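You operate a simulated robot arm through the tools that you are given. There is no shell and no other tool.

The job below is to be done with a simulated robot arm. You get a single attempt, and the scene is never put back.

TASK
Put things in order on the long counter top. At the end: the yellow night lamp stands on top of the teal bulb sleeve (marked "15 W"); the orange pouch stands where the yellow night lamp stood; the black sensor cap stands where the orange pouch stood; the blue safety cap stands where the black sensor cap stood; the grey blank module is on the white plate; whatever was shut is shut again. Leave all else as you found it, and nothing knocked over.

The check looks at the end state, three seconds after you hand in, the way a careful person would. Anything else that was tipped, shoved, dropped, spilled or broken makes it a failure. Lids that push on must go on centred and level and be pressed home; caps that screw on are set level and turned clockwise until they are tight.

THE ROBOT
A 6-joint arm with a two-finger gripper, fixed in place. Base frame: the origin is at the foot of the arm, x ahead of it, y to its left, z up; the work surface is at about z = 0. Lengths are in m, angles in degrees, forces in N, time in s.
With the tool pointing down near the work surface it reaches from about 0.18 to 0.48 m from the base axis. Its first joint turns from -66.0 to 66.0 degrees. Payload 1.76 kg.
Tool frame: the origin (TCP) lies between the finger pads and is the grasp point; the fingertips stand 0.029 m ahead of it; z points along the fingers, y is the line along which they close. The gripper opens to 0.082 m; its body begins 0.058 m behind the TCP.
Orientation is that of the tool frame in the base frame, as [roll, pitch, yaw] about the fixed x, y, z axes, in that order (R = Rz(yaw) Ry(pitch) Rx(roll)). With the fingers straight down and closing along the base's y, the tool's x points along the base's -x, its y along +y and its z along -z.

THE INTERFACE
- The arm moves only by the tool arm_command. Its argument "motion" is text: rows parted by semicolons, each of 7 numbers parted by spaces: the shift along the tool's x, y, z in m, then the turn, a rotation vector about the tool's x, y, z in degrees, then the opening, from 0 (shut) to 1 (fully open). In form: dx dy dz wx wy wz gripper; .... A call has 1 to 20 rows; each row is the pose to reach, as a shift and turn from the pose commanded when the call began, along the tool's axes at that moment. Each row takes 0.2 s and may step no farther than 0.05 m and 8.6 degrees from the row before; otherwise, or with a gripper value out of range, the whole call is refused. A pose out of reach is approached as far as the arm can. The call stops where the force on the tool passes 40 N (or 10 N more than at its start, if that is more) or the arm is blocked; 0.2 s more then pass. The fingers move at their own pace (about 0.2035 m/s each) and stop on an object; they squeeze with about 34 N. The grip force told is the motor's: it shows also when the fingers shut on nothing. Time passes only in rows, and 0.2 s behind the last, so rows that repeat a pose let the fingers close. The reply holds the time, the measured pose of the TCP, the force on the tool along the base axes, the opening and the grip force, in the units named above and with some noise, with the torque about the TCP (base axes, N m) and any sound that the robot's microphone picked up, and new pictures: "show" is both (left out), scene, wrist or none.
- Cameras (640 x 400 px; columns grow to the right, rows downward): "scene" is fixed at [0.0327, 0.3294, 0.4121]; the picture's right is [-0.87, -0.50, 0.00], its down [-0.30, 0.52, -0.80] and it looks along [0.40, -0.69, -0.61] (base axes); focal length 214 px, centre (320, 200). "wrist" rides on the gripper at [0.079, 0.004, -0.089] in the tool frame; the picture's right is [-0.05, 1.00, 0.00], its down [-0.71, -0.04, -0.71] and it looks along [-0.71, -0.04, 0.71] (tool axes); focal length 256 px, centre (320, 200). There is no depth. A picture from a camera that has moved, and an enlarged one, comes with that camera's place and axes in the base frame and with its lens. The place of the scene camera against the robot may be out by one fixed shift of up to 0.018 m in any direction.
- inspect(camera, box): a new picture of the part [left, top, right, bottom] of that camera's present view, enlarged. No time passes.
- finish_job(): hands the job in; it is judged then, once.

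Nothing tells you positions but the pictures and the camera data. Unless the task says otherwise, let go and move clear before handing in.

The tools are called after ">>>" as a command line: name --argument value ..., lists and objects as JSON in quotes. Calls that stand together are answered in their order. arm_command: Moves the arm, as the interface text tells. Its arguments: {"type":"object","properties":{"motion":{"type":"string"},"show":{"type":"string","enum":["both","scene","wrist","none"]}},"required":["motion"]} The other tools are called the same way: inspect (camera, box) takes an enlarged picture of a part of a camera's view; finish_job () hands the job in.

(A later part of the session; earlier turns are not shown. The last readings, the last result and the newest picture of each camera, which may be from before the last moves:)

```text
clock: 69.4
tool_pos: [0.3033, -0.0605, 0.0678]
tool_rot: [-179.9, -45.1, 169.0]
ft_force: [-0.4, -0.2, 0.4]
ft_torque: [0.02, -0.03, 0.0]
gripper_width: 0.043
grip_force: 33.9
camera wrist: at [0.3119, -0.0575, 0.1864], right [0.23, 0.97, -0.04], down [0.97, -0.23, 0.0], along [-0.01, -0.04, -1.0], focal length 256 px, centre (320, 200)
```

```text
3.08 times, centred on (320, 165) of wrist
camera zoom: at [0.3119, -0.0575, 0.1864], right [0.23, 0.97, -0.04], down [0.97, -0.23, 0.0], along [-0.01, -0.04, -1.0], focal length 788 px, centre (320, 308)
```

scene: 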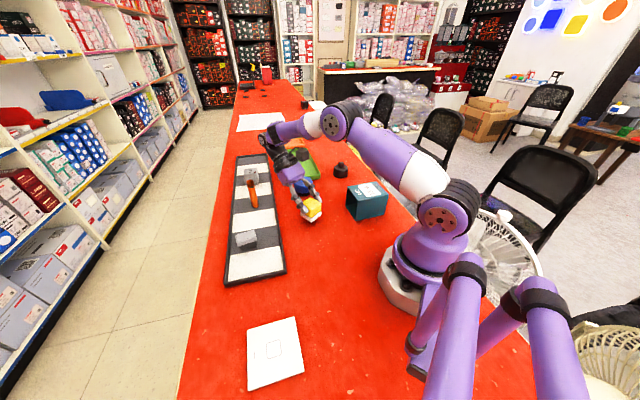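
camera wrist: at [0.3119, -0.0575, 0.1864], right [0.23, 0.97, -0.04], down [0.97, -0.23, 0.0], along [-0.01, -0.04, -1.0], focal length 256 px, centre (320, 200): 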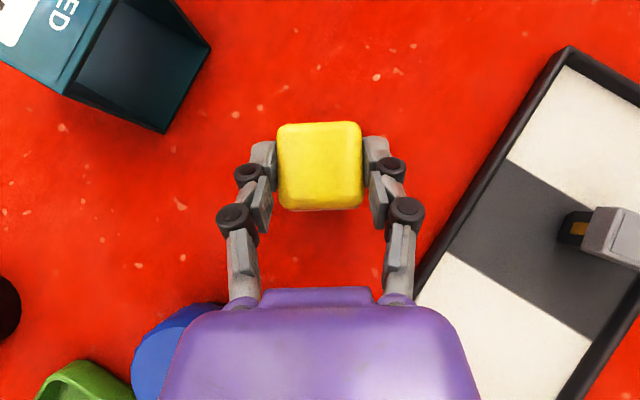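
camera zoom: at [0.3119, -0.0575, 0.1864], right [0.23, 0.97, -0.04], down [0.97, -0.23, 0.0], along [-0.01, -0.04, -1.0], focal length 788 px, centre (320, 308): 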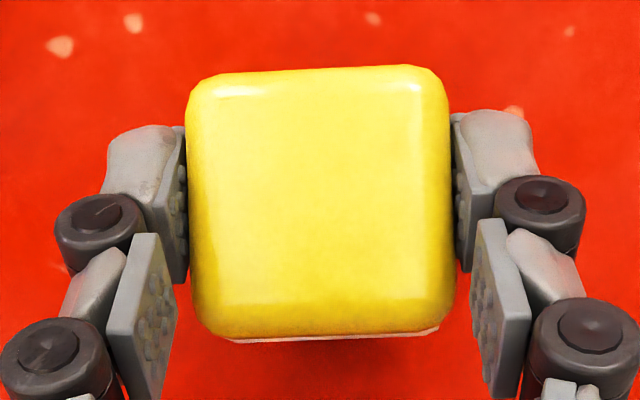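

The lamp is upright and level in the grip. I'll raise it and carry it over the sleeve, turning with the arm so its sides line up with the sleeve, staying well above the sleeve's top.

>>> arm_command --motion "0.0212 0 -0.0212 0 0 0 0; 0.0424 0 -0.0424 0 0 0 0; 0.0583 -0.0236 -0.0359 -4 0 4 0; 0.0742 -0.0472 -0.0294 -8 0 8 0; 0.0902 -0.0708 -0.023 -12 0 12 0; 0.1061 -0.0945 -0.0165 -16 0 16 0; 0.122 -0.1181 -0.01 -20 0 20 0; 0.1379 -0.1417 -0.0035 -23.9 0 23.9 0; 0.1379 -0.1417 -0.0035 -23.9 0 23.9 0; 0.1379 -0.1417 -0.0035 -23.9 0 23.9 0" --show "both"

```text
clock: 71.6
tool_pos: [0.1844, -0.1838, 0.166]
tool_rot: [180.0, -45.0, 135.3]
ft_force: [0.0, 0.9, -0.4]
ft_torque: [0.01, -0.01, -0.03]
gripper_width: 0.0428
grip_force: 33.6
camera wrist: at [0.1919, -0.1857, 0.2853], right [0.73, 0.68, -0.04], down [0.68, -0.73, 0.0], along [-0.03, -0.03, -1.0], focal length 256 px, centre (320, 200)
```

scene: 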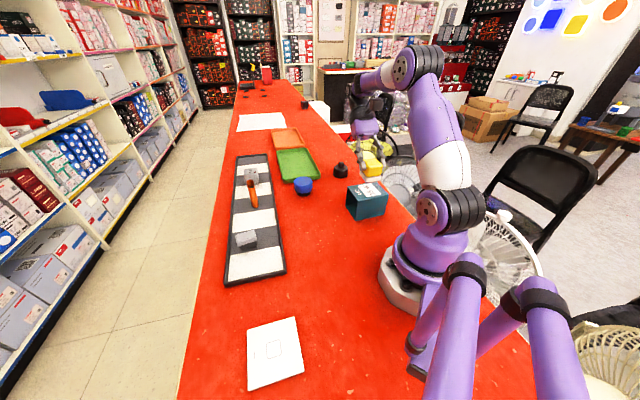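
wrist: 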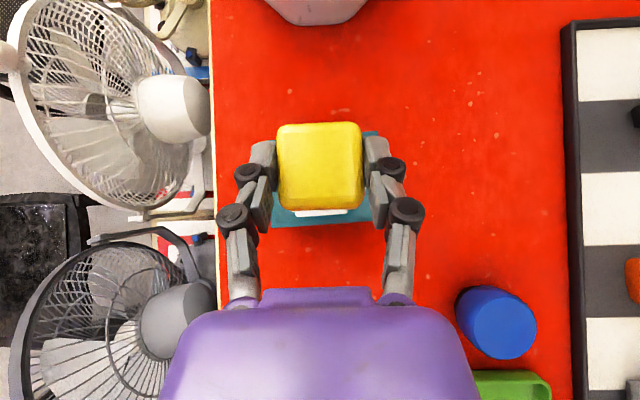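

The lamp hangs above the sleeve, and I can see the sleeve's edges around it looking straight down. I'll enlarge to check the centring.

>>> inspect --camera "wrist" --box '[240, 100, 400, 240]'

>>> inspect --camera "scene" --box '[320, 120, 420, 230]'

```text
2.86 times, centred on (320, 170) of wrist
camera zoom: at [0.1919, -0.1857, 0.2853], right [0.73, 0.68, -0.04], down [0.68, -0.73, 0.0], along [-0.03, -0.03, -1.0], focal length 731 px, centre (320, 286)
```

zoom: 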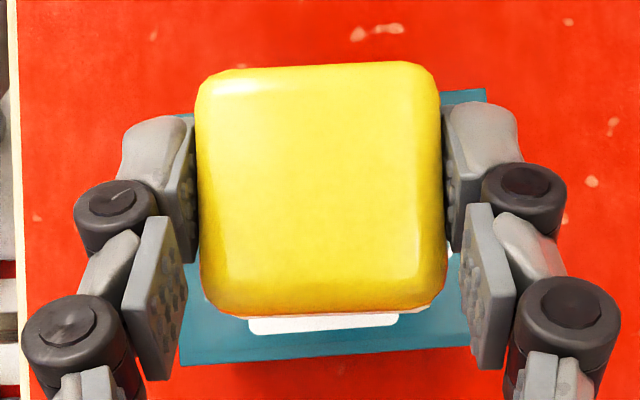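

```text
3.64 times, centred on (370, 175) of scene
camera zoom: at [0.0327, 0.3294, 0.4121], right [-0.87, -0.5, 0.0], down [-0.3, 0.52, -0.8], along [0.4, -0.69, -0.61], focal length 780 px, centre (138, 291)
```

zoom: 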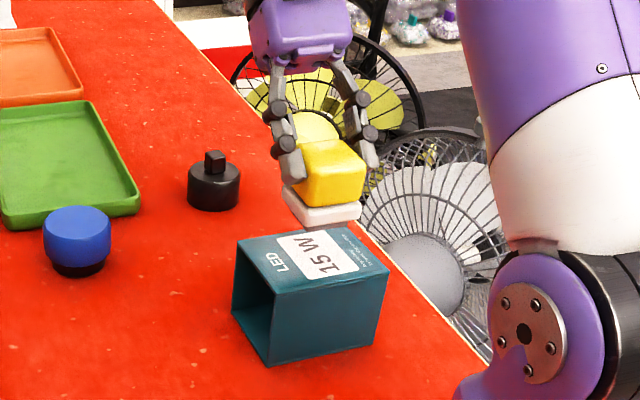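

The lamp is within about 2 mm of the sleeve's centre. I'll lower it slowly toward the sleeve top.

>>> arm_command --motion "-0.0106 0 0.0106 0 0 0 0; -0.0212 0 0.0212 0 0 0 0; -0.0255 0 0.0255 0 0 0 0; -0.0276 0 0.0276 0 0 0 0; -0.0276 0 0.0276 0 0 0 0" --show "scene"

```text
clock: 72.8
tool_pos: [0.1831, -0.1825, 0.1305]
tool_rot: [-180.0, -45.1, 135.3]
ft_force: [0.7, 2.2, 24.1]
ft_torque: [0.48, 0.36, -0.03]
gripper_width: 0.0429
grip_force: 33.8
```

scene: 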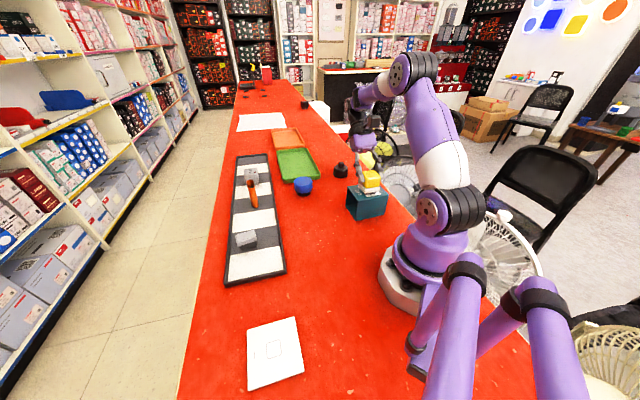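

The lamp has made contact (24 N), and the torque shows its inner foot edge touching first, meaning a lean of about 4°. I'll back off a little, rotate the tool 4° to level it, and lower again.

>>> arm_command --motion "0.0042 0 -0.0042 0 0 0 0; 0.0057 0 -0.0057 0 2 0 0; 0.0057 0 -0.0057 0 4 0 0; 0.0042 0 -0.0042 0 4 0 0; 0.0028 0 -0.0028 0 4 0 0; 0.0021 0 -0.0021 0 4 0 0; 0.0021 0 -0.0021 0 4 0 0" --show "both"

```text
clock: 74.4
tool_pos: [0.183, -0.182, 0.1321]
tool_rot: [179.9, -49.0, 135.2]
ft_force: [-0.3, 0.2, -0.6]
ft_torque: [0.01, 0.02, 0.0]
gripper_width: 0.0429
grip_force: 33.9
camera wrist: at [0.1968, -0.1898, 0.2496], right [0.73, 0.68, -0.04], down [0.68, -0.73, -0.07], along [-0.08, 0.02, -1.0], focal length 256 px, centre (320, 200)
```

scene: 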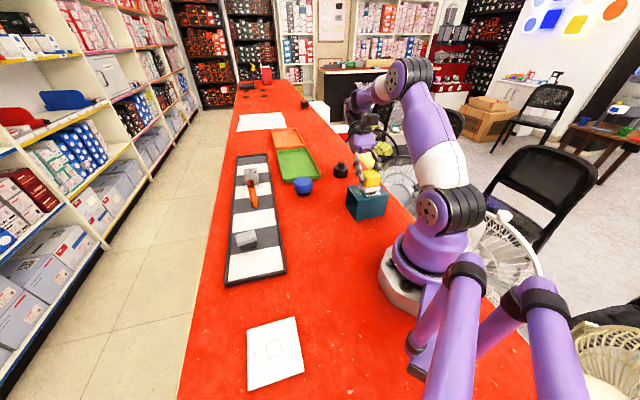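
wrist: 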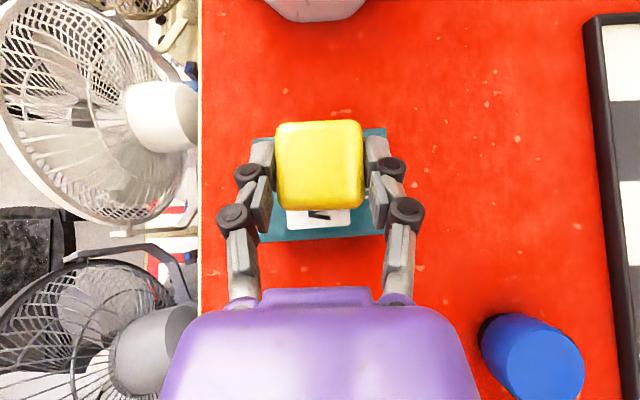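

With the lamp levelled there's no contact yet at z = 0.132. I'll lower in small steps until it rests.

>>> arm_command --motion "-0.0011 0 0.001 0 0 0 0; -0.0023 0 0.002 0 0 0 0; -0.0034 0 0.003 0 0 0 0; -0.0034 0 0.003 0 0 0 0" --show "none"

```text
clock: 75.4
tool_pos: [0.1824, -0.1826, 0.1265]
tool_rot: [-180.0, -49.0, 135.2]
ft_force: [-1.3, 2.0, 20.9]
ft_torque: [0.03, 0.02, 0.0]
gripper_width: 0.0431
grip_force: 34.2
```

The lamp is now seated evenly on the sleeve (21 N with almost no torque). I'll relieve the pressure, open the fingers and back away along the tool axis.

>>> arm_command --motion "0.0015 0 -0.0013 0 0 0 0; 0.0015 0 -0.0013 0 0 0 0.6; 0.0015 0 -0.0013 0 0 0 0.85; 0.0015 0 -0.0013 0 0 0 0.85; 0.0015 0 -0.015 0 0 0 0.85; 0.0015 0 -0.035 0 0 0 0.85; 0.0015 0 -0.06 0 0 0 0.85; 0.0015 0 -0.09 0 0 0 0.85; 0.0015 0 -0.09 0 0 0 0.85" --show "both"

```text
clock: 77.4
tool_pos: [0.1964, -0.1941, 0.1429]
tool_rot: [-180.0, -49.0, 135.2]
ft_force: [0.7, -0.5, 0.0]
ft_torque: [-0.02, 0.03, 0.0]
gripper_width: 0.0697
grip_force: 0.0
out of reach, approached as far as the arm can: row 6, 7, 8, 9
camera wrist: at [0.2101, -0.2022, 0.2607], right [0.73, 0.68, -0.04], down [0.68, -0.73, -0.07], along [-0.08, 0.02, -1.0], focal length 256 px, centre (320, 200)
```

scene: 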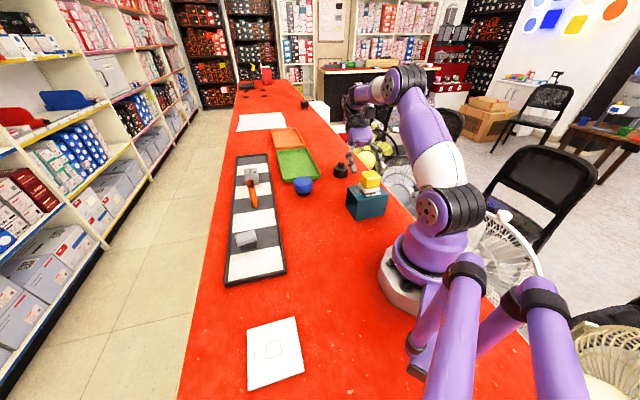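
wrist: 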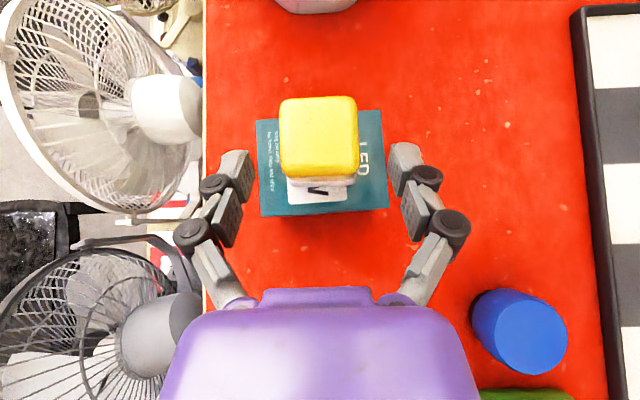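

The lamp stands on the sleeve. I'll zoom in to confirm it's level and that the sleeve hasn't moved.

>>> inspect --camera "scene" --box '[330, 150, 410, 225]'

>>> inspect --camera "wrist" --box '[240, 80, 400, 230]'

```text
5.33 times, centred on (370, 188) of scene
camera zoom: at [0.0327, 0.3294, 0.4121], right [-0.87, -0.5, 0.0], down [-0.3, 0.52, -0.8], along [0.4, -0.69, -0.61], focal length 1144 px, centre (53, 267)
```

zoom: 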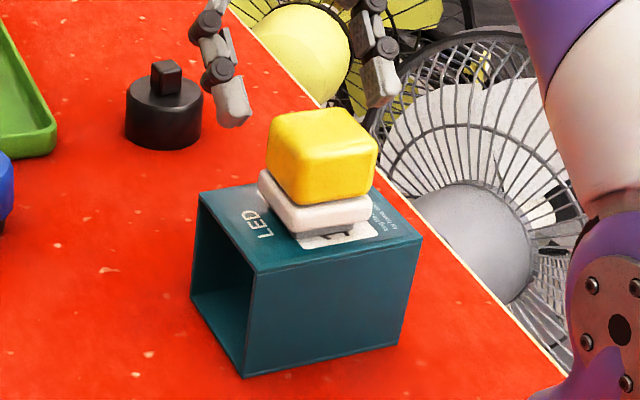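

```text
2.67 times, centred on (320, 155) of wrist
camera zoom: at [0.2101, -0.2022, 0.2607], right [0.73, 0.68, -0.04], down [0.68, -0.73, -0.07], along [-0.08, 0.02, -1.0], focal length 683 px, centre (320, 320)
```

zoom: 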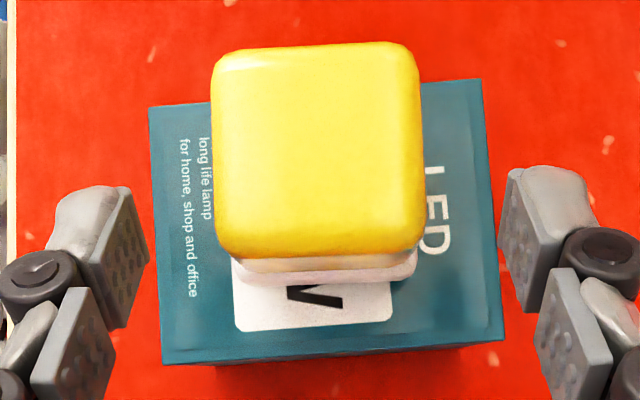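

The lamp stands level and centred on the sleeve. Next is the black cap at about (0.333, -0.33): I'll back out upward and outward while bringing the tool back to vertical.

>>> arm_command --motion "-0.0009 0 -0.0213 0 -8.2 0 0.85; -0.0017 0 -0.0427 0 -16.4 0 0.85; -0.0026 0 -0.064 0 -24.5 0 0.85; -0.0035 0 -0.0853 0 -32.7 0 0.85; -0.0043 0 -0.1067 0 -40.9 0 0.85; -0.0052 0 -0.128 0 -49 0 1; -0.0052 0 -0.128 0 -49 0 1; -0.0052 0 -0.128 0 -49 0 1" --show "both"

```text
clock: 79.2
tool_pos: [0.2671, -0.2642, 0.2231]
tool_rot: [-180.0, -0.1, 135.2]
ft_force: [-0.1, -0.1, 0.0]
ft_torque: [0.03, 0.01, 0.01]
gripper_width: 0.0819
grip_force: 0.0
camera wrist: at [0.2143, -0.2061, 0.3121], right [0.74, 0.67, 0.0], down [0.47, -0.52, 0.71], along [0.47, -0.52, -0.71], focal length 256 px, centre (320, 200)
```

scene: 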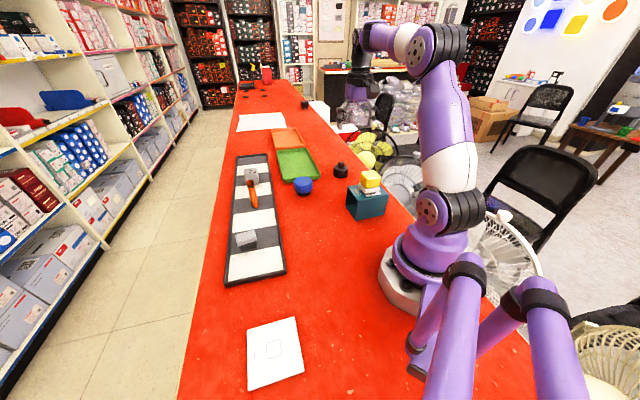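
wrist: 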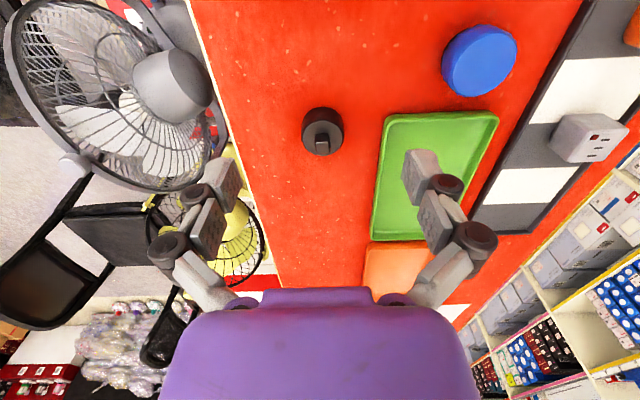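

>>> inspect --camera "wrist" --box '[280, 90, 370, 170]'

>>> inspect --camera "wrist" --box '[420, 10, 540, 110]'

```text
5.00 times, centred on (325, 130) of wrist
camera zoom: at [0.2143, -0.2061, 0.3121], right [0.74, 0.67, 0.0], down [0.47, -0.52, 0.71], along [0.47, -0.52, -0.71], focal length 1280 px, centre (295, 550)
```

zoom: 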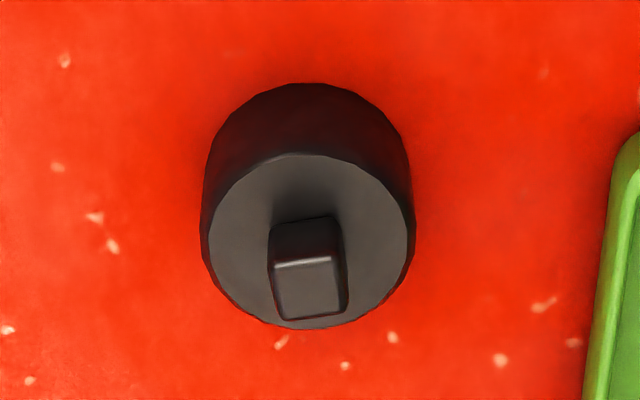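

```text
4.00 times, centred on (480, 60) of wrist
camera zoom: at [0.2143, -0.2061, 0.3121], right [0.74, 0.67, 0.0], down [0.47, -0.52, 0.71], along [0.47, -0.52, -0.71], focal length 1024 px, centre (-320, 760)
```

zoom: 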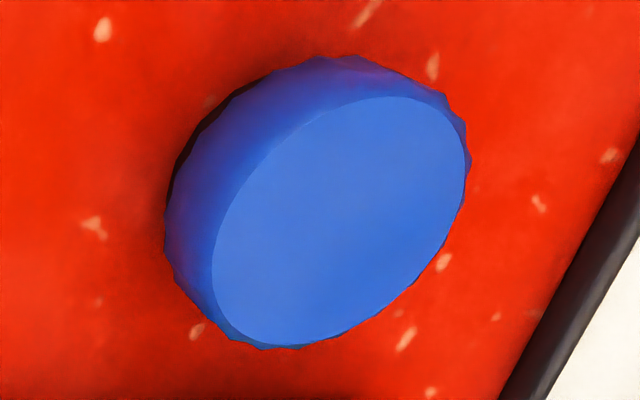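

The black cap is about 51 mm across and 34 mm tall, centred near (0.332, -0.330). I'll go above it and look again before descending.

>>> arm_command --motion "-0.0232 0 0.033 0 0 0 1; -0.0464 0 0.066 0 0 0 1; -0.0696 -0.001 0.1 0 0 0 1; -0.0928 -0.001 0.13 0 0 0 1; -0.0928 -0.001 0.13 0 0 0 1; -0.0928 -0.001 0.13 0 0 0 1" --show "wrist"

```text
clock: 80.6
tool_pos: [0.3319, -0.3295, 0.0964]
tool_rot: [180.0, 0.0, 135.3]
ft_force: [0.0, -0.2, 0.2]
ft_torque: [0.03, 0.02, 0.01]
gripper_width: 0.082
grip_force: 0.1
camera wrist: at [0.2784, -0.2707, 0.1835], right [0.74, 0.67, 0.0], down [0.47, -0.52, 0.71], along [0.47, -0.52, -0.71], focal length 256 px, centre (320, 200)
```

wrist: 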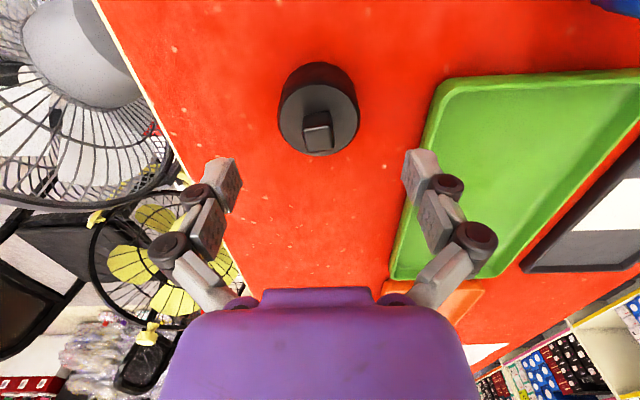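

The cap is well centred between the fingers and the green tray is clear of them. I'll descend and close on the cap's body.

>>> arm_command --motion "0 -0.001 0.025 0 0 0 1; 0 -0.001 0.05 0 0 0 1; 0 -0.001 0.06 0 0 0 1; 0 -0.001 0.06 0 0 0 1; 0 -0.001 0.06 0 0 0 0.7; 0 -0.001 0.06 0 0 0 0.4; 0 -0.001 0.06 0 0 0 0; 0 -0.001 0.06 0 0 0 0; 0 -0.001 0.06 0 0 0 0" --show "both"

```text
clock: 82.6
tool_pos: [0.3305, -0.3299, 0.034]
tool_rot: [-179.9, 0.0, 135.2]
ft_force: [-0.2, -0.1, -0.7]
ft_torque: [-0.04, -0.02, 0.0]
gripper_width: 0.053
grip_force: 34.3
camera wrist: at [0.2774, -0.2706, 0.1227], right [0.74, 0.67, 0.0], down [0.47, -0.52, 0.71], along [0.47, -0.52, -0.71], focal length 256 px, centre (320, 200)
```

scene: 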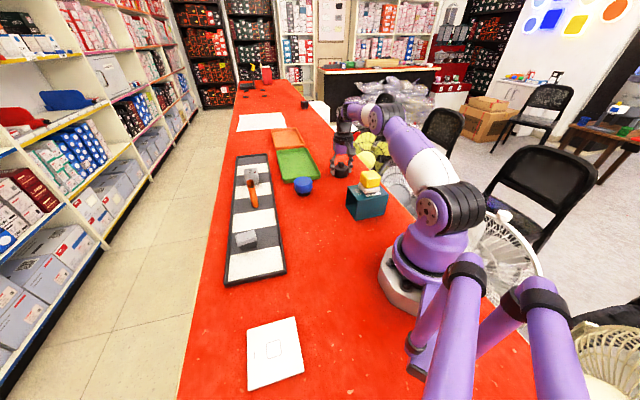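
wrist: 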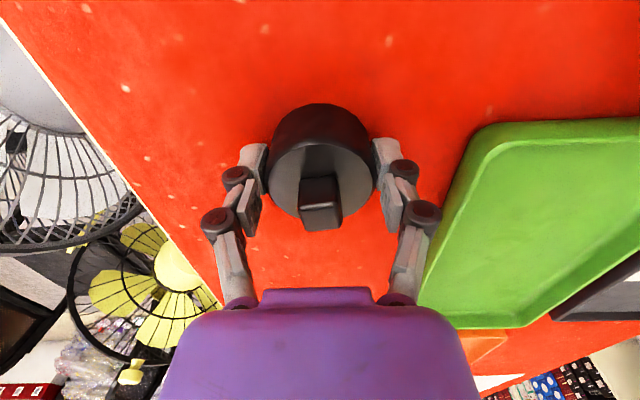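

The black cap is gripped at 53 mm. I'll lift it and hold briefly to confirm it stays in the grip.

>>> arm_command --motion "0 0 -0.01 0 0 0 0; 0 0 -0.02 0 0 0 0; 0 0 -0.02 0 0 0 0; 0 0 -0.02 0 0 0 0" --show "wrist"

```text
clock: 83.6
tool_pos: [0.3298, -0.3292, 0.0546]
tool_rot: [179.9, 0.0, 135.3]
ft_force: [0.0, -0.4, -0.6]
ft_torque: [-0.01, 0.02, 0.01]
gripper_width: 0.0531
grip_force: 34.2
camera wrist: at [0.2775, -0.2701, 0.1433], right [0.74, 0.67, 0.0], down [0.47, -0.52, 0.71], along [0.47, -0.52, -0.71], focal length 256 px, centre (320, 200)
```

wrist: 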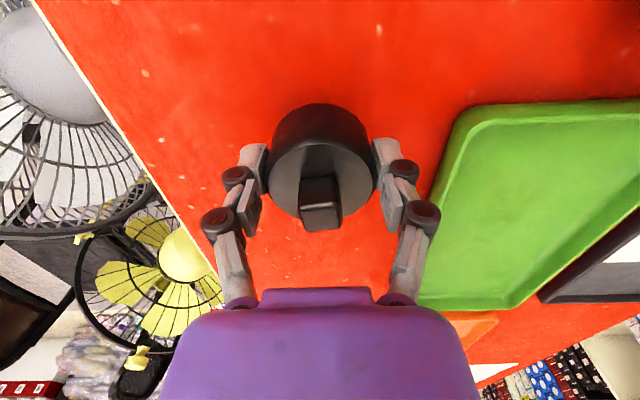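

The cap holds without slipping. I'll carry it at a safe height to above the pouch's old place.

>>> arm_command --motion "0 0 -0.035 0 0 0 0; 0 0 -0.07 0 0 0 0; 0.0272 0.0263 -0.075 0 0 -4.8 0; 0.0543 0.0526 -0.075 0 0 -9.6 0; 0.0815 0.0789 -0.075 0 0 -14.4 0; 0.1087 0.1052 -0.075 0 0 -19.1 0; 0.1359 0.1315 -0.075 0 0 -23.9 0; 0.163 0.1578 -0.075 0 0 -28.7 0; 0.1902 0.1841 -0.075 0 0 -33.5 0; 0.1902 0.1841 -0.075 0 0 -33.5 0; 0.1902 0.1841 -0.075 0 0 -33.5 0" --show "both"

```text
clock: 86.0
tool_pos: [0.3252, -0.0632, 0.1294]
tool_rot: [180.0, -0.1, 168.7]
ft_force: [-0.2, -0.4, 0.2]
ft_torque: [0.01, -0.04, -0.04]
gripper_width: 0.0534
grip_force: 33.6
camera wrist: at [0.2482, -0.0433, 0.2179], right [0.25, 0.97, 0.0], down [0.69, -0.18, 0.71], along [0.69, -0.18, -0.71], focal length 256 px, centre (320, 200)
```

scene: 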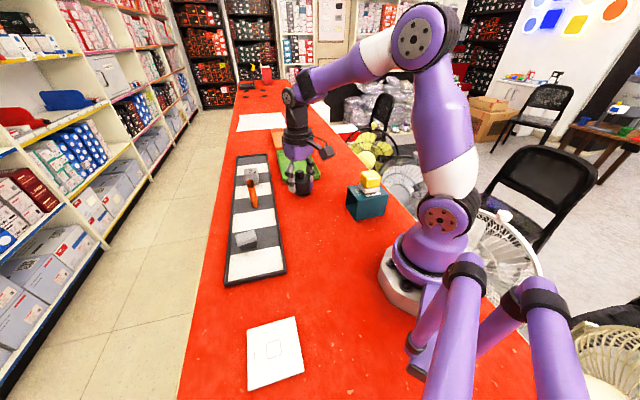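
wrist: 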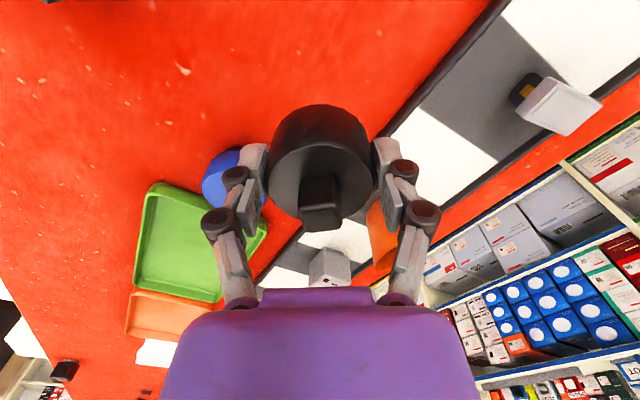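

The cap is above the spot. I'll lower it to the counter and check for contact before releasing.

>>> arm_command --motion "0.001 0 0.04 0 0 0 0; 0.001 0 0.075 0 0 0 0; 0.001 0 0.088 0 0 0 0; 0.001 0 0.092 0 0 0 0; 0.001 0 0.0945 0 0 0 0; 0.001 0 0.0945 0 0 0 0" --show "none"

```text
clock: 87.4
tool_pos: [0.3231, -0.0662, 0.0358]
tool_rot: [-180.0, 0.1, 168.6]
ft_force: [0.6, -0.4, -0.8]
ft_torque: [-0.02, 0.02, 0.01]
gripper_width: 0.0531
grip_force: 34.2
```

There's no contact yet at z = 0.0358. I'll lower 2 mm more, release, and rise.

>>> arm_command --motion "0 0 0.001 0 0 0 0; 0 0 0.002 0 0 0 0; 0 0 0.002 0 0 0 0; 0 0 0.002 0 0 0 0.9; 0 0 0.002 0 0 0 0.9; 0 0 -0.02 0 0 0 0.9; 0 0 -0.05 0 0 0 0.9; 0 0 -0.09 0 0 0 0.9; 0 0 -0.13 0 0 0 0.9; 0 0 -0.13 0 0 0 0.9" --show "both"

```text
clock: 89.6
tool_pos: [0.3236, -0.0625, 0.1683]
tool_rot: [179.9, -0.1, 168.7]
ft_force: [0.7, -0.4, 0.2]
ft_torque: [-0.01, -0.03, 0.01]
gripper_width: 0.074
grip_force: 0.1
camera wrist: at [0.2475, -0.0426, 0.2565], right [0.25, 0.97, 0.0], down [0.69, -0.18, 0.71], along [0.69, -0.18, -0.71], focal length 256 px, centre (320, 200)
```

scene: 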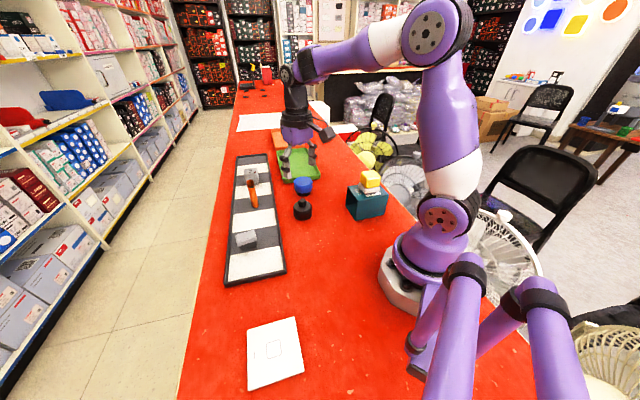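
wrist: 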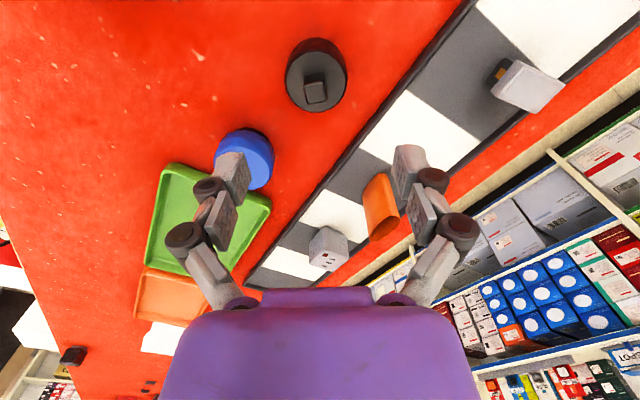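

The black cap stands where the pouch was. Now I'll move to view the blue cap from closer.

>>> arm_command --motion "-0.001 -0.0234 0 0 0 4 1; -0.002 -0.0468 0 0 0 8 1; -0.0032 -0.0702 0 0 0 11.7 1; -0.0032 -0.0702 0 0 0 11.7 1; -0.0032 -0.0702 0 0 0 11.7 1" --show "wrist"

>>> inspect --camera "wrist" --box '[250, 70, 390, 180]'

>>> inspect --camera "scene" --box '[270, 145, 340, 225]'

```text
clock: 90.8
tool_pos: [0.3133, -0.1345, 0.1668]
tool_rot: [179.9, 0.0, 157.0]
ft_force: [-0.4, -0.2, 0.2]
ft_torque: [0.0, 0.01, -0.01]
gripper_width: 0.0819
grip_force: 0.1
camera wrist: at [0.2421, -0.0995, 0.2549], right [0.44, 0.9, 0.0], down [0.64, -0.31, 0.71], along [0.64, -0.31, -0.71], focal length 256 px, centre (320, 200)
```

wrist: 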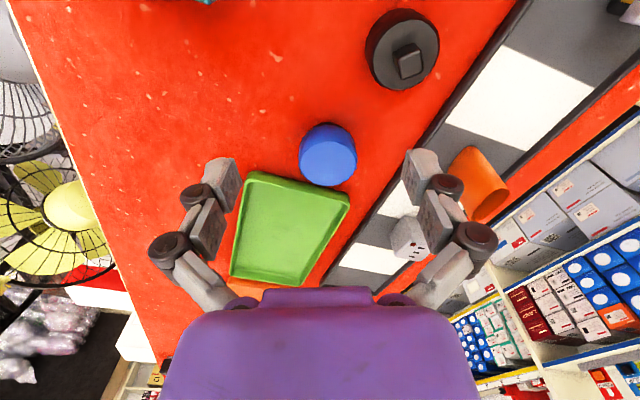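

```text
3.64 times, centred on (320, 125) of wrist
camera zoom: at [0.2421, -0.0995, 0.2549], right [0.44, 0.9, 0.0], down [0.64, -0.31, 0.71], along [0.64, -0.31, -0.71], focal length 931 px, centre (320, 473)
```

zoom: 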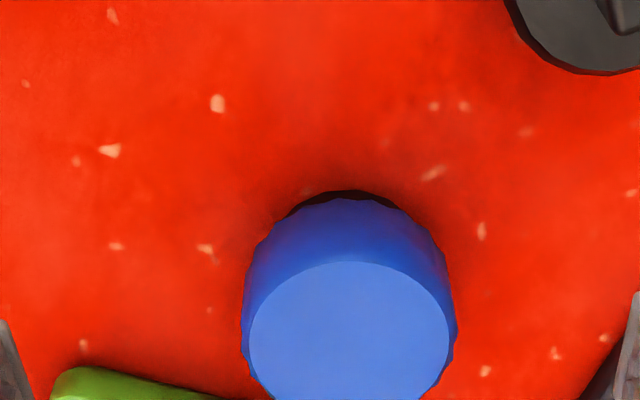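

```text
5.00 times, centred on (305, 185) of scene
camera zoom: at [0.0327, 0.3294, 0.4121], right [-0.87, -0.5, 0.0], down [-0.3, 0.52, -0.8], along [0.4, -0.69, -0.61], focal length 1072 px, centre (395, 275)
```

zoom: 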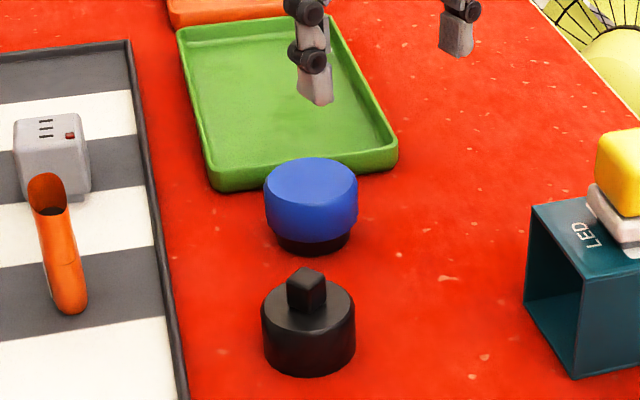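

The blue cap (about 57 mm wide, 50 mm tall with a dark foot) is centred near (0.388, -0.161), well clear of the green tray. I'll go above it.

>>> arm_command --motion "-0.0264 0.0014 0.022 0 0 0 1; -0.0529 0.0029 0.045 0 0 0 1; -0.0793 0.0043 0.067 0 0 0 1; -0.0793 0.0043 0.067 0 0 0 1; -0.0793 0.0043 0.067 0 0 0 1" --show "wrist"

```text
clock: 92.0
tool_pos: [0.3894, -0.1601, 0.0992]
tool_rot: [180.0, 0.0, 157.0]
ft_force: [0.1, 0.1, -0.2]
ft_torque: [0.02, -0.02, 0.01]
gripper_width: 0.082
grip_force: 0.1
camera wrist: at [0.3188, -0.1249, 0.1875], right [0.44, 0.9, 0.0], down [0.64, -0.31, 0.71], along [0.64, -0.31, -0.71], focal length 256 px, centre (320, 200)
```

wrist: 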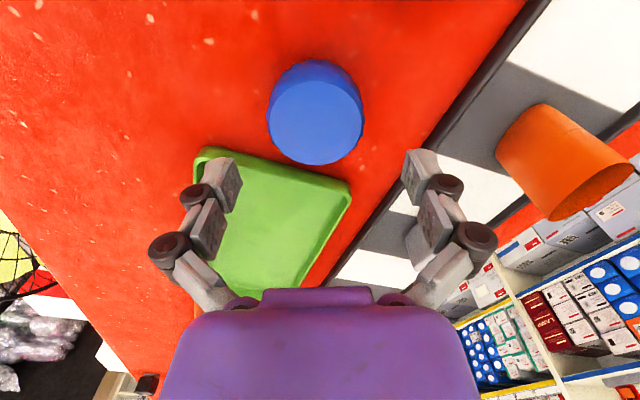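

The blue cap is centred to within 2 mm. I'll descend and close on its body.

>>> arm_command --motion "0.002 -0.0015 0.025 0 0 0 1; 0.002 -0.0015 0.048 0 0 0 1; 0.002 -0.0015 0.059 0 0 0 1; 0.002 -0.0015 0.059 0 0 0 1; 0.002 -0.0015 0.059 0 0 0 0.75; 0.002 -0.0015 0.059 0 0 0 0.5; 0.002 -0.0015 0.059 0 0 0 0; 0.002 -0.0015 0.059 0 0 0 0; 0.002 -0.0015 0.059 0 0 0 0" --show "both"

```text
clock: 94.0
tool_pos: [0.3867, -0.1624, 0.0408]
tool_rot: [-180.0, -0.1, 157.0]
ft_force: [-1.8, 0.3, 8.4]
ft_torque: [0.0, -0.01, 0.05]
gripper_width: 0.058
grip_force: 33.7
camera wrist: at [0.3164, -0.1277, 0.1292], right [0.44, 0.9, 0.0], down [0.63, -0.31, 0.71], along [0.64, -0.31, -0.71], focal length 256 px, centre (320, 200)
```

scene: 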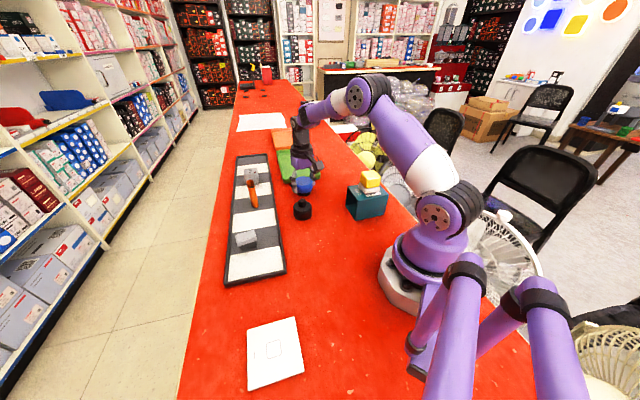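
wrist: 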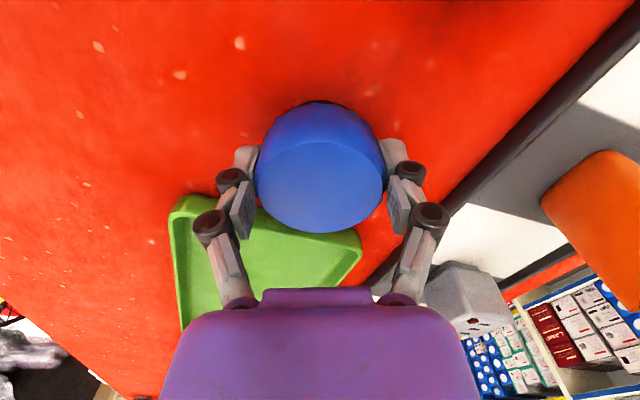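

The blue cap is gripped at 58 mm. I'll lift it 2 cm and check it comes up whole and stays put.

>>> arm_command --motion "0 0 -0.01 0 0 0 0; 0 0 -0.022 0 0 0 0; 0 0 -0.022 0 0 0 0; 0 0 -0.022 0 0 0 0" --show "wrist"

>>> inspect --camera "scene" --box '[270, 150, 340, 225]'

```text
clock: 95.0
tool_pos: [0.3863, -0.1621, 0.0614]
tool_rot: [180.0, 0.0, 157.0]
ft_force: [-0.4, -0.1, -0.8]
ft_torque: [-0.03, 0.01, -0.01]
gripper_width: 0.0585
grip_force: 33.9
camera wrist: at [0.3164, -0.1272, 0.1501], right [0.44, 0.9, 0.0], down [0.64, -0.31, 0.71], along [0.64, -0.31, -0.71], focal length 256 px, centre (320, 200)
```

wrist: 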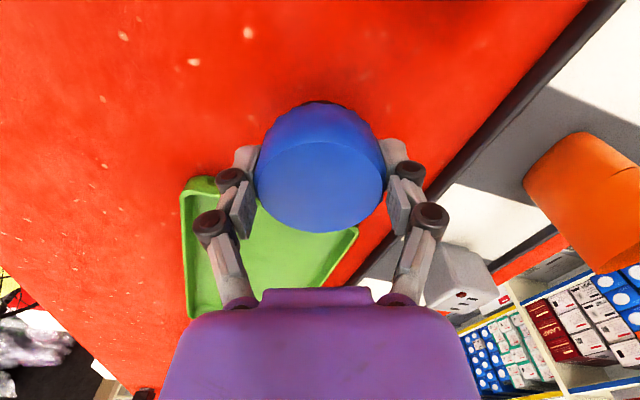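

```text
5.33 times, centred on (305, 188) of scene
camera zoom: at [0.0327, 0.3294, 0.4121], right [-0.87, -0.5, 0.0], down [-0.3, 0.52, -0.8], along [0.4, -0.69, -0.61], focal length 1144 px, centre (400, 267)
```

zoom: 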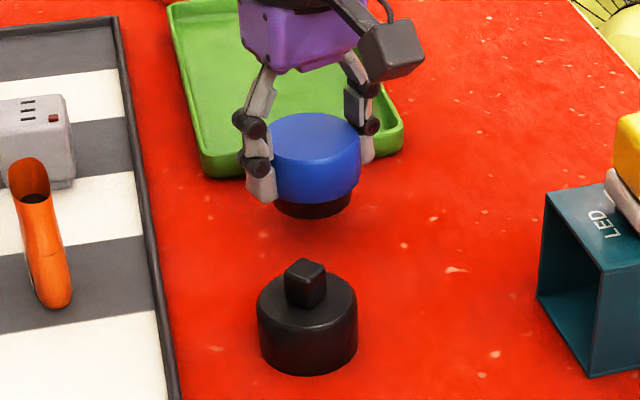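

The blue cap came up whole with its dark foot. I'll carry it to the black cap's old place.

>>> arm_command --motion "0 0 -0.02 0 0 0 0; 0 0 -0.038 0 0 0 0; -0.0022 -0.0293 -0.038 0 0 3.7 0; -0.0045 -0.0585 -0.038 0 0 7.3 0; -0.0067 -0.0878 -0.038 0 0 11 0; -0.0089 -0.1171 -0.038 0 0 14.6 0; -0.0112 -0.1463 -0.038 0 0 18.3 0; -0.0134 -0.1756 -0.038 0 0 21.9 0; -0.0134 -0.1756 -0.038 0 0 21.9 0; -0.0134 -0.1756 -0.038 0 0 21.9 0" --show "both"

```text
clock: 97.2
tool_pos: [0.3287, -0.3283, 0.0986]
tool_rot: [180.0, 0.0, 135.1]
ft_force: [-0.1, 0.5, -0.5]
ft_torque: [-0.01, -0.01, 0.01]
gripper_width: 0.0581
grip_force: 33.8
camera wrist: at [0.277, -0.2695, 0.1862], right [0.74, 0.67, 0.0], down [0.47, -0.53, 0.71], along [0.47, -0.53, -0.71], focal length 256 px, centre (320, 200)
```

scene: 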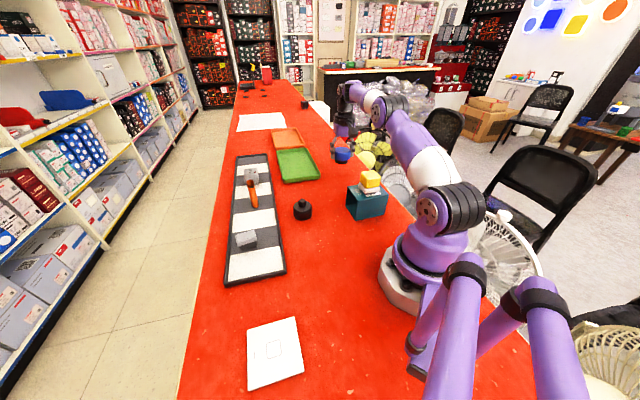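
wrist: 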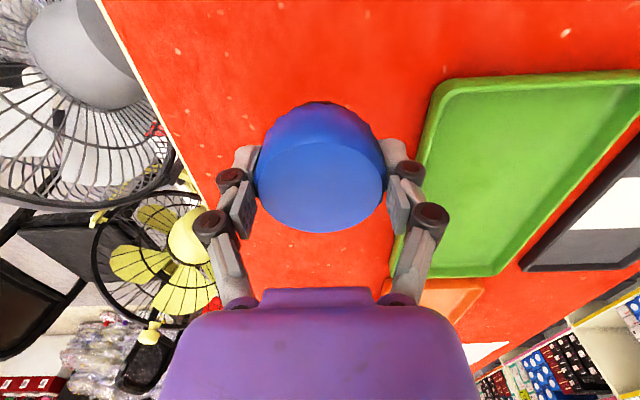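

It's over the black cap's old spot. I'll lower it to the counter.

>>> arm_command --motion "-0.001 0 0.03 0 0 0 0; -0.001 0 0.05 0 0 0 0; -0.001 0 0.055 0 0 0 0; -0.001 0 0.0575 0 0 0 0; -0.001 0 0.0585 0 0 0 0; -0.001 0 0.0585 0 0 0 0" --show "none"

```text
clock: 98.6
tool_pos: [0.3305, -0.3293, 0.0407]
tool_rot: [-179.9, 0.2, 135.2]
ft_force: [0.6, 7.0, 14.1]
ft_torque: [0.22, -0.04, 0.05]
gripper_width: 0.0577
grip_force: 33.4
```

The blue cap rests on the counter (14 N). I'll release it and rise straight up.

>>> arm_command --motion "0 0 -0.001 0 0 0 0; 0 0 -0.001 0 0 0 0.9; 0 0 -0.001 0 0 0 1; 0 0 -0.001 0 0 0 1; 0 0 -0.02 0 0 0 1; 0.01 0 -0.045 0 0 0 1; 0.03 0 -0.08 0 0 0 1; 0.06 0 -0.12 0 0 0 1; 0.06 0 -0.12 0 0 0 1" --show "both"

```text
clock: 100.6
tool_pos: [0.2891, -0.2879, 0.1604]
tool_rot: [180.0, -0.1, 135.1]
ft_force: [0.3, -0.3, 0.0]
ft_torque: [0.02, -0.02, 0.02]
gripper_width: 0.0819
grip_force: 0.1
camera wrist: at [0.2361, -0.2289, 0.2495], right [0.74, 0.67, 0.0], down [0.47, -0.53, 0.71], along [0.47, -0.52, -0.71], focal length 256 px, centre (320, 200)
```

scene: 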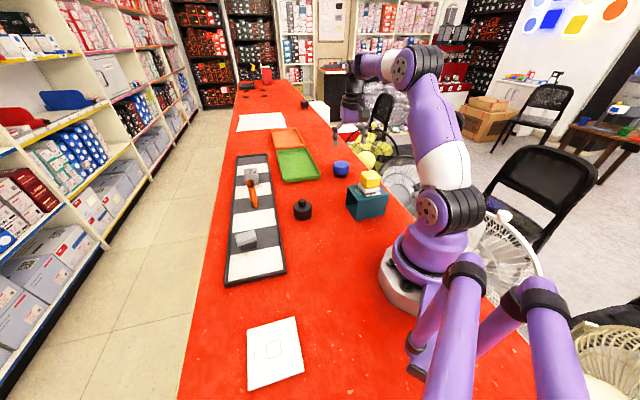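
wrist: 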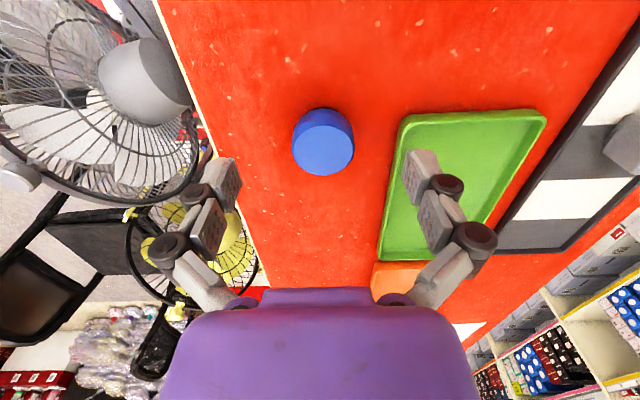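

The blue cap stands in the black cap's old place. The last move is the grey blank module, so I'll swing over to look at it.

>>> arm_command --motion "0.0267 0.0254 -0.02 0 0 -6.1 1; 0.0534 0.0507 -0.03 0 0 -12.2 1; 0.0801 0.0761 -0.03 0 0 -18.3 1; 0.1068 0.1014 -0.03 0 0 -24.4 1; 0.1335 0.1268 -0.03 0 0 -30.5 1; 0.1601 0.1522 -0.03 0 0 -36.6 1; 0.1868 0.1775 -0.03 0 0 -42.7 1; 0.2135 0.2029 -0.03 0 0 -48.8 1; 0.2402 0.2282 -0.03 0 0 -54.9 1; 0.2669 0.2536 -0.03 0 0 -61 1; 0.2669 0.2536 -0.03 0 0 -61 1; 0.2669 0.2536 -0.03 0 0 -61 1" --show "both"

>>> inspect --camera "wrist" --box '[240, 80, 400, 200]'

>>> inspect --camera "scene" --box '[215, 210, 305, 290]'

```text
clock: 103.2
tool_pos: [0.2802, 0.0805, 0.19]
tool_rot: [-180.0, -0.1, -163.8]
ft_force: [0.2, 0.2, 0.5]
ft_torque: [-0.01, 0.0, -0.02]
gripper_width: 0.0821
grip_force: 0.1
camera wrist: at [0.2026, 0.0619, 0.2788], right [-0.23, 0.97, 0.0], down [0.69, 0.16, 0.71], along [0.69, 0.16, -0.71], focal length 256 px, centre (320, 200)
```

scene: 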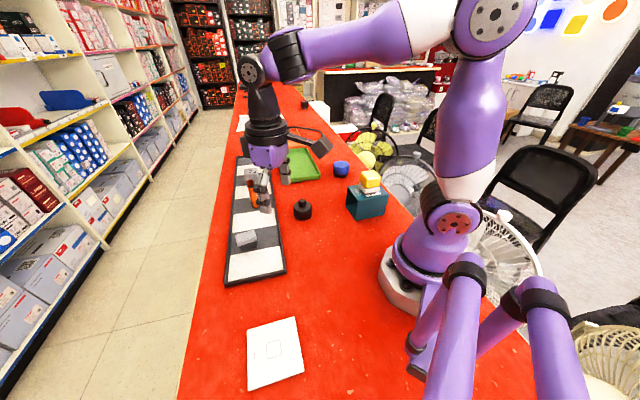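
wrist: 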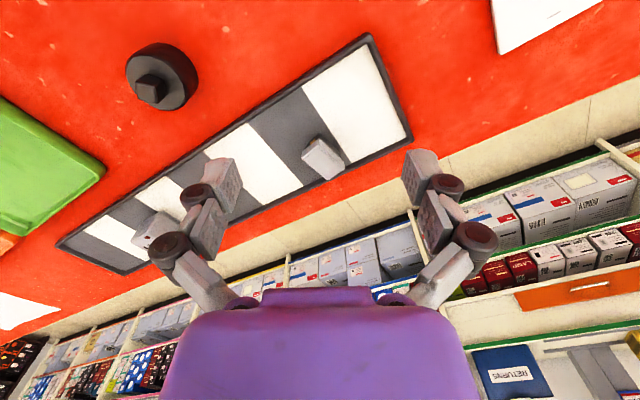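

```text
3.33 times, centred on (320, 140) of wrist
camera zoom: at [0.2026, 0.0619, 0.2788], right [-0.23, 0.97, 0.0], down [0.69, 0.16, 0.71], along [0.69, 0.16, -0.71], focal length 853 px, centre (320, 400)
```

zoom: 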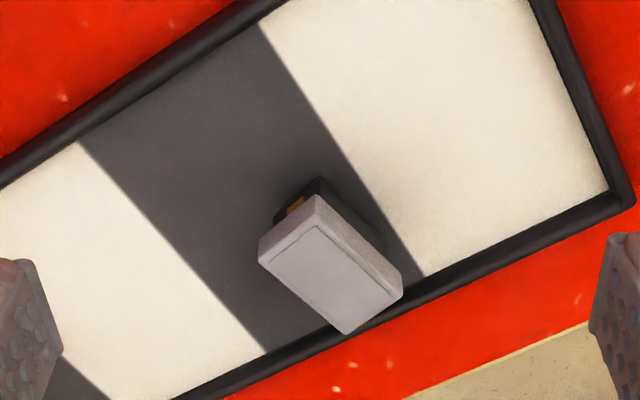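

```text
5.00 times, centred on (260, 250) of scene
camera zoom: at [0.0327, 0.3294, 0.4121], right [-0.87, -0.5, 0.0], down [-0.3, 0.52, -0.8], along [0.4, -0.69, -0.61], focal length 1072 px, centre (620, -50)
```

zoom: 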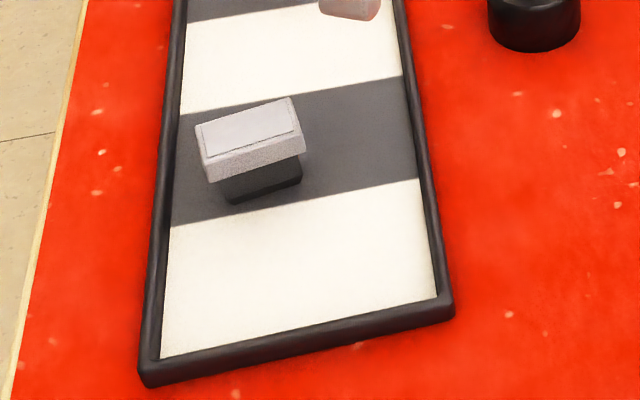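

The blank module is a grey slab (about 42 × 25 mm) on a dark foot, centred near (0.381, 0.109) with its long side at about 58°. I'll go above it with the fingers set to close on its long sides.

>>> arm_command --motion "-0.0174 -0.0002 0.015 0 0 -6.9 1; -0.0349 -0.0004 0.03 0 0 -13.8 1; -0.0523 -0.0006 0.045 0 0 -20.7 1; -0.0697 -0.0008 0.06 0 0 -27.6 1; -0.0872 -0.001 0.075 0 0 -34.5 1; -0.1046 -0.0012 0.09 0 0 -41.4 1; -0.1046 -0.0012 0.09 0 0 -41.4 1; -0.1046 -0.0012 0.09 0 0 -41.4 1" --show "wrist"

>>> inspect --camera "wrist" --box '[250, 60, 390, 180]'

```text
clock: 105.0
tool_pos: [0.3779, 0.1101, 0.1019]
tool_rot: [180.0, -0.1, -122.5]
ft_force: [-0.4, 0.9, -0.3]
ft_torque: [0.0, -0.01, 0.0]
gripper_width: 0.082
grip_force: 0.1
camera wrist: at [0.333, 0.0451, 0.1898], right [-0.81, 0.58, 0.0], down [0.41, 0.58, 0.71], along [0.41, 0.58, -0.71], focal length 256 px, centre (320, 200)
```

wrist: 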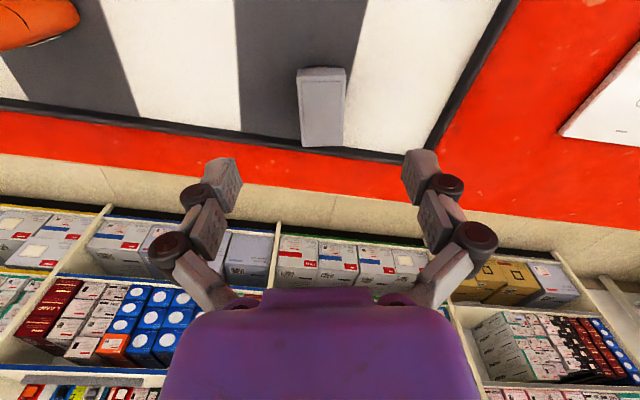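

```text
3.33 times, centred on (320, 120) of wrist
camera zoom: at [0.333, 0.0451, 0.1898], right [-0.81, 0.58, 0.0], down [0.41, 0.58, 0.71], along [0.41, 0.58, -0.71], focal length 853 px, centre (320, 467)
```

zoom: 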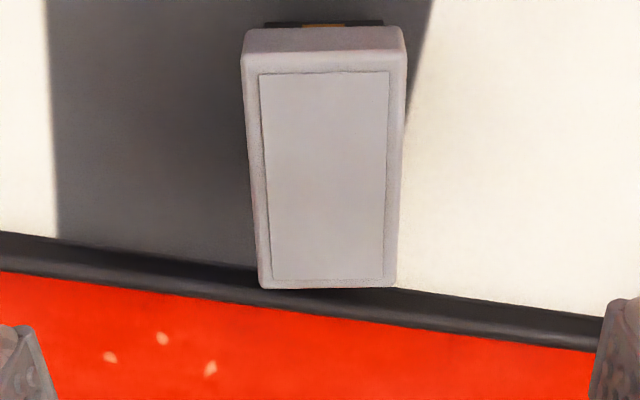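

The module is centred between the fingers. I'll descend to its slab and close.

>>> arm_command --motion "0 0.001 0.025 0 0 0 1; 0 0.001 0.048 0 0 0 1; 0 0.001 0.06 0 0 0 1; 0 0.001 0.06 0 0 0 1; 0 0.001 0.06 0 0 0 0.6; 0 0.001 0.06 0 0 0 0.3; 0 0.001 0.06 0 0 0 0; 0 0.001 0.06 0 0 0 0; 0 0.001 0.06 0 0 0 0" --show "both"

```text
clock: 107.0
tool_pos: [0.3798, 0.1079, 0.0409]
tool_rot: [-179.9, 0.1, -122.5]
ft_force: [-0.3, 0.3, 10.1]
ft_torque: [-0.02, -0.07, 0.0]
gripper_width: 0.0261
grip_force: 33.9
camera wrist: at [0.3337, 0.0432, 0.1297], right [-0.81, 0.58, 0.0], down [0.41, 0.57, 0.71], along [0.41, 0.58, -0.71], focal length 256 px, centre (320, 200)
```

scene: 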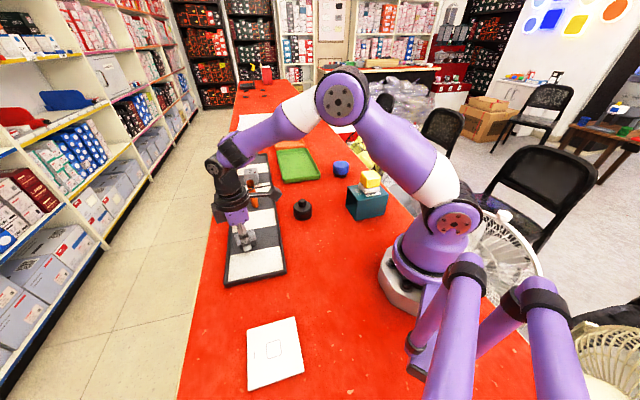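
wrist: 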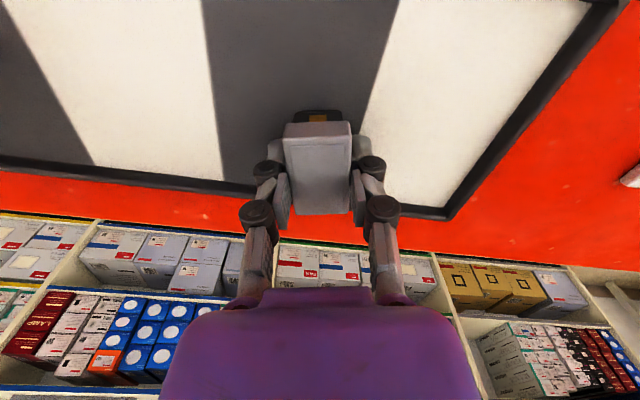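

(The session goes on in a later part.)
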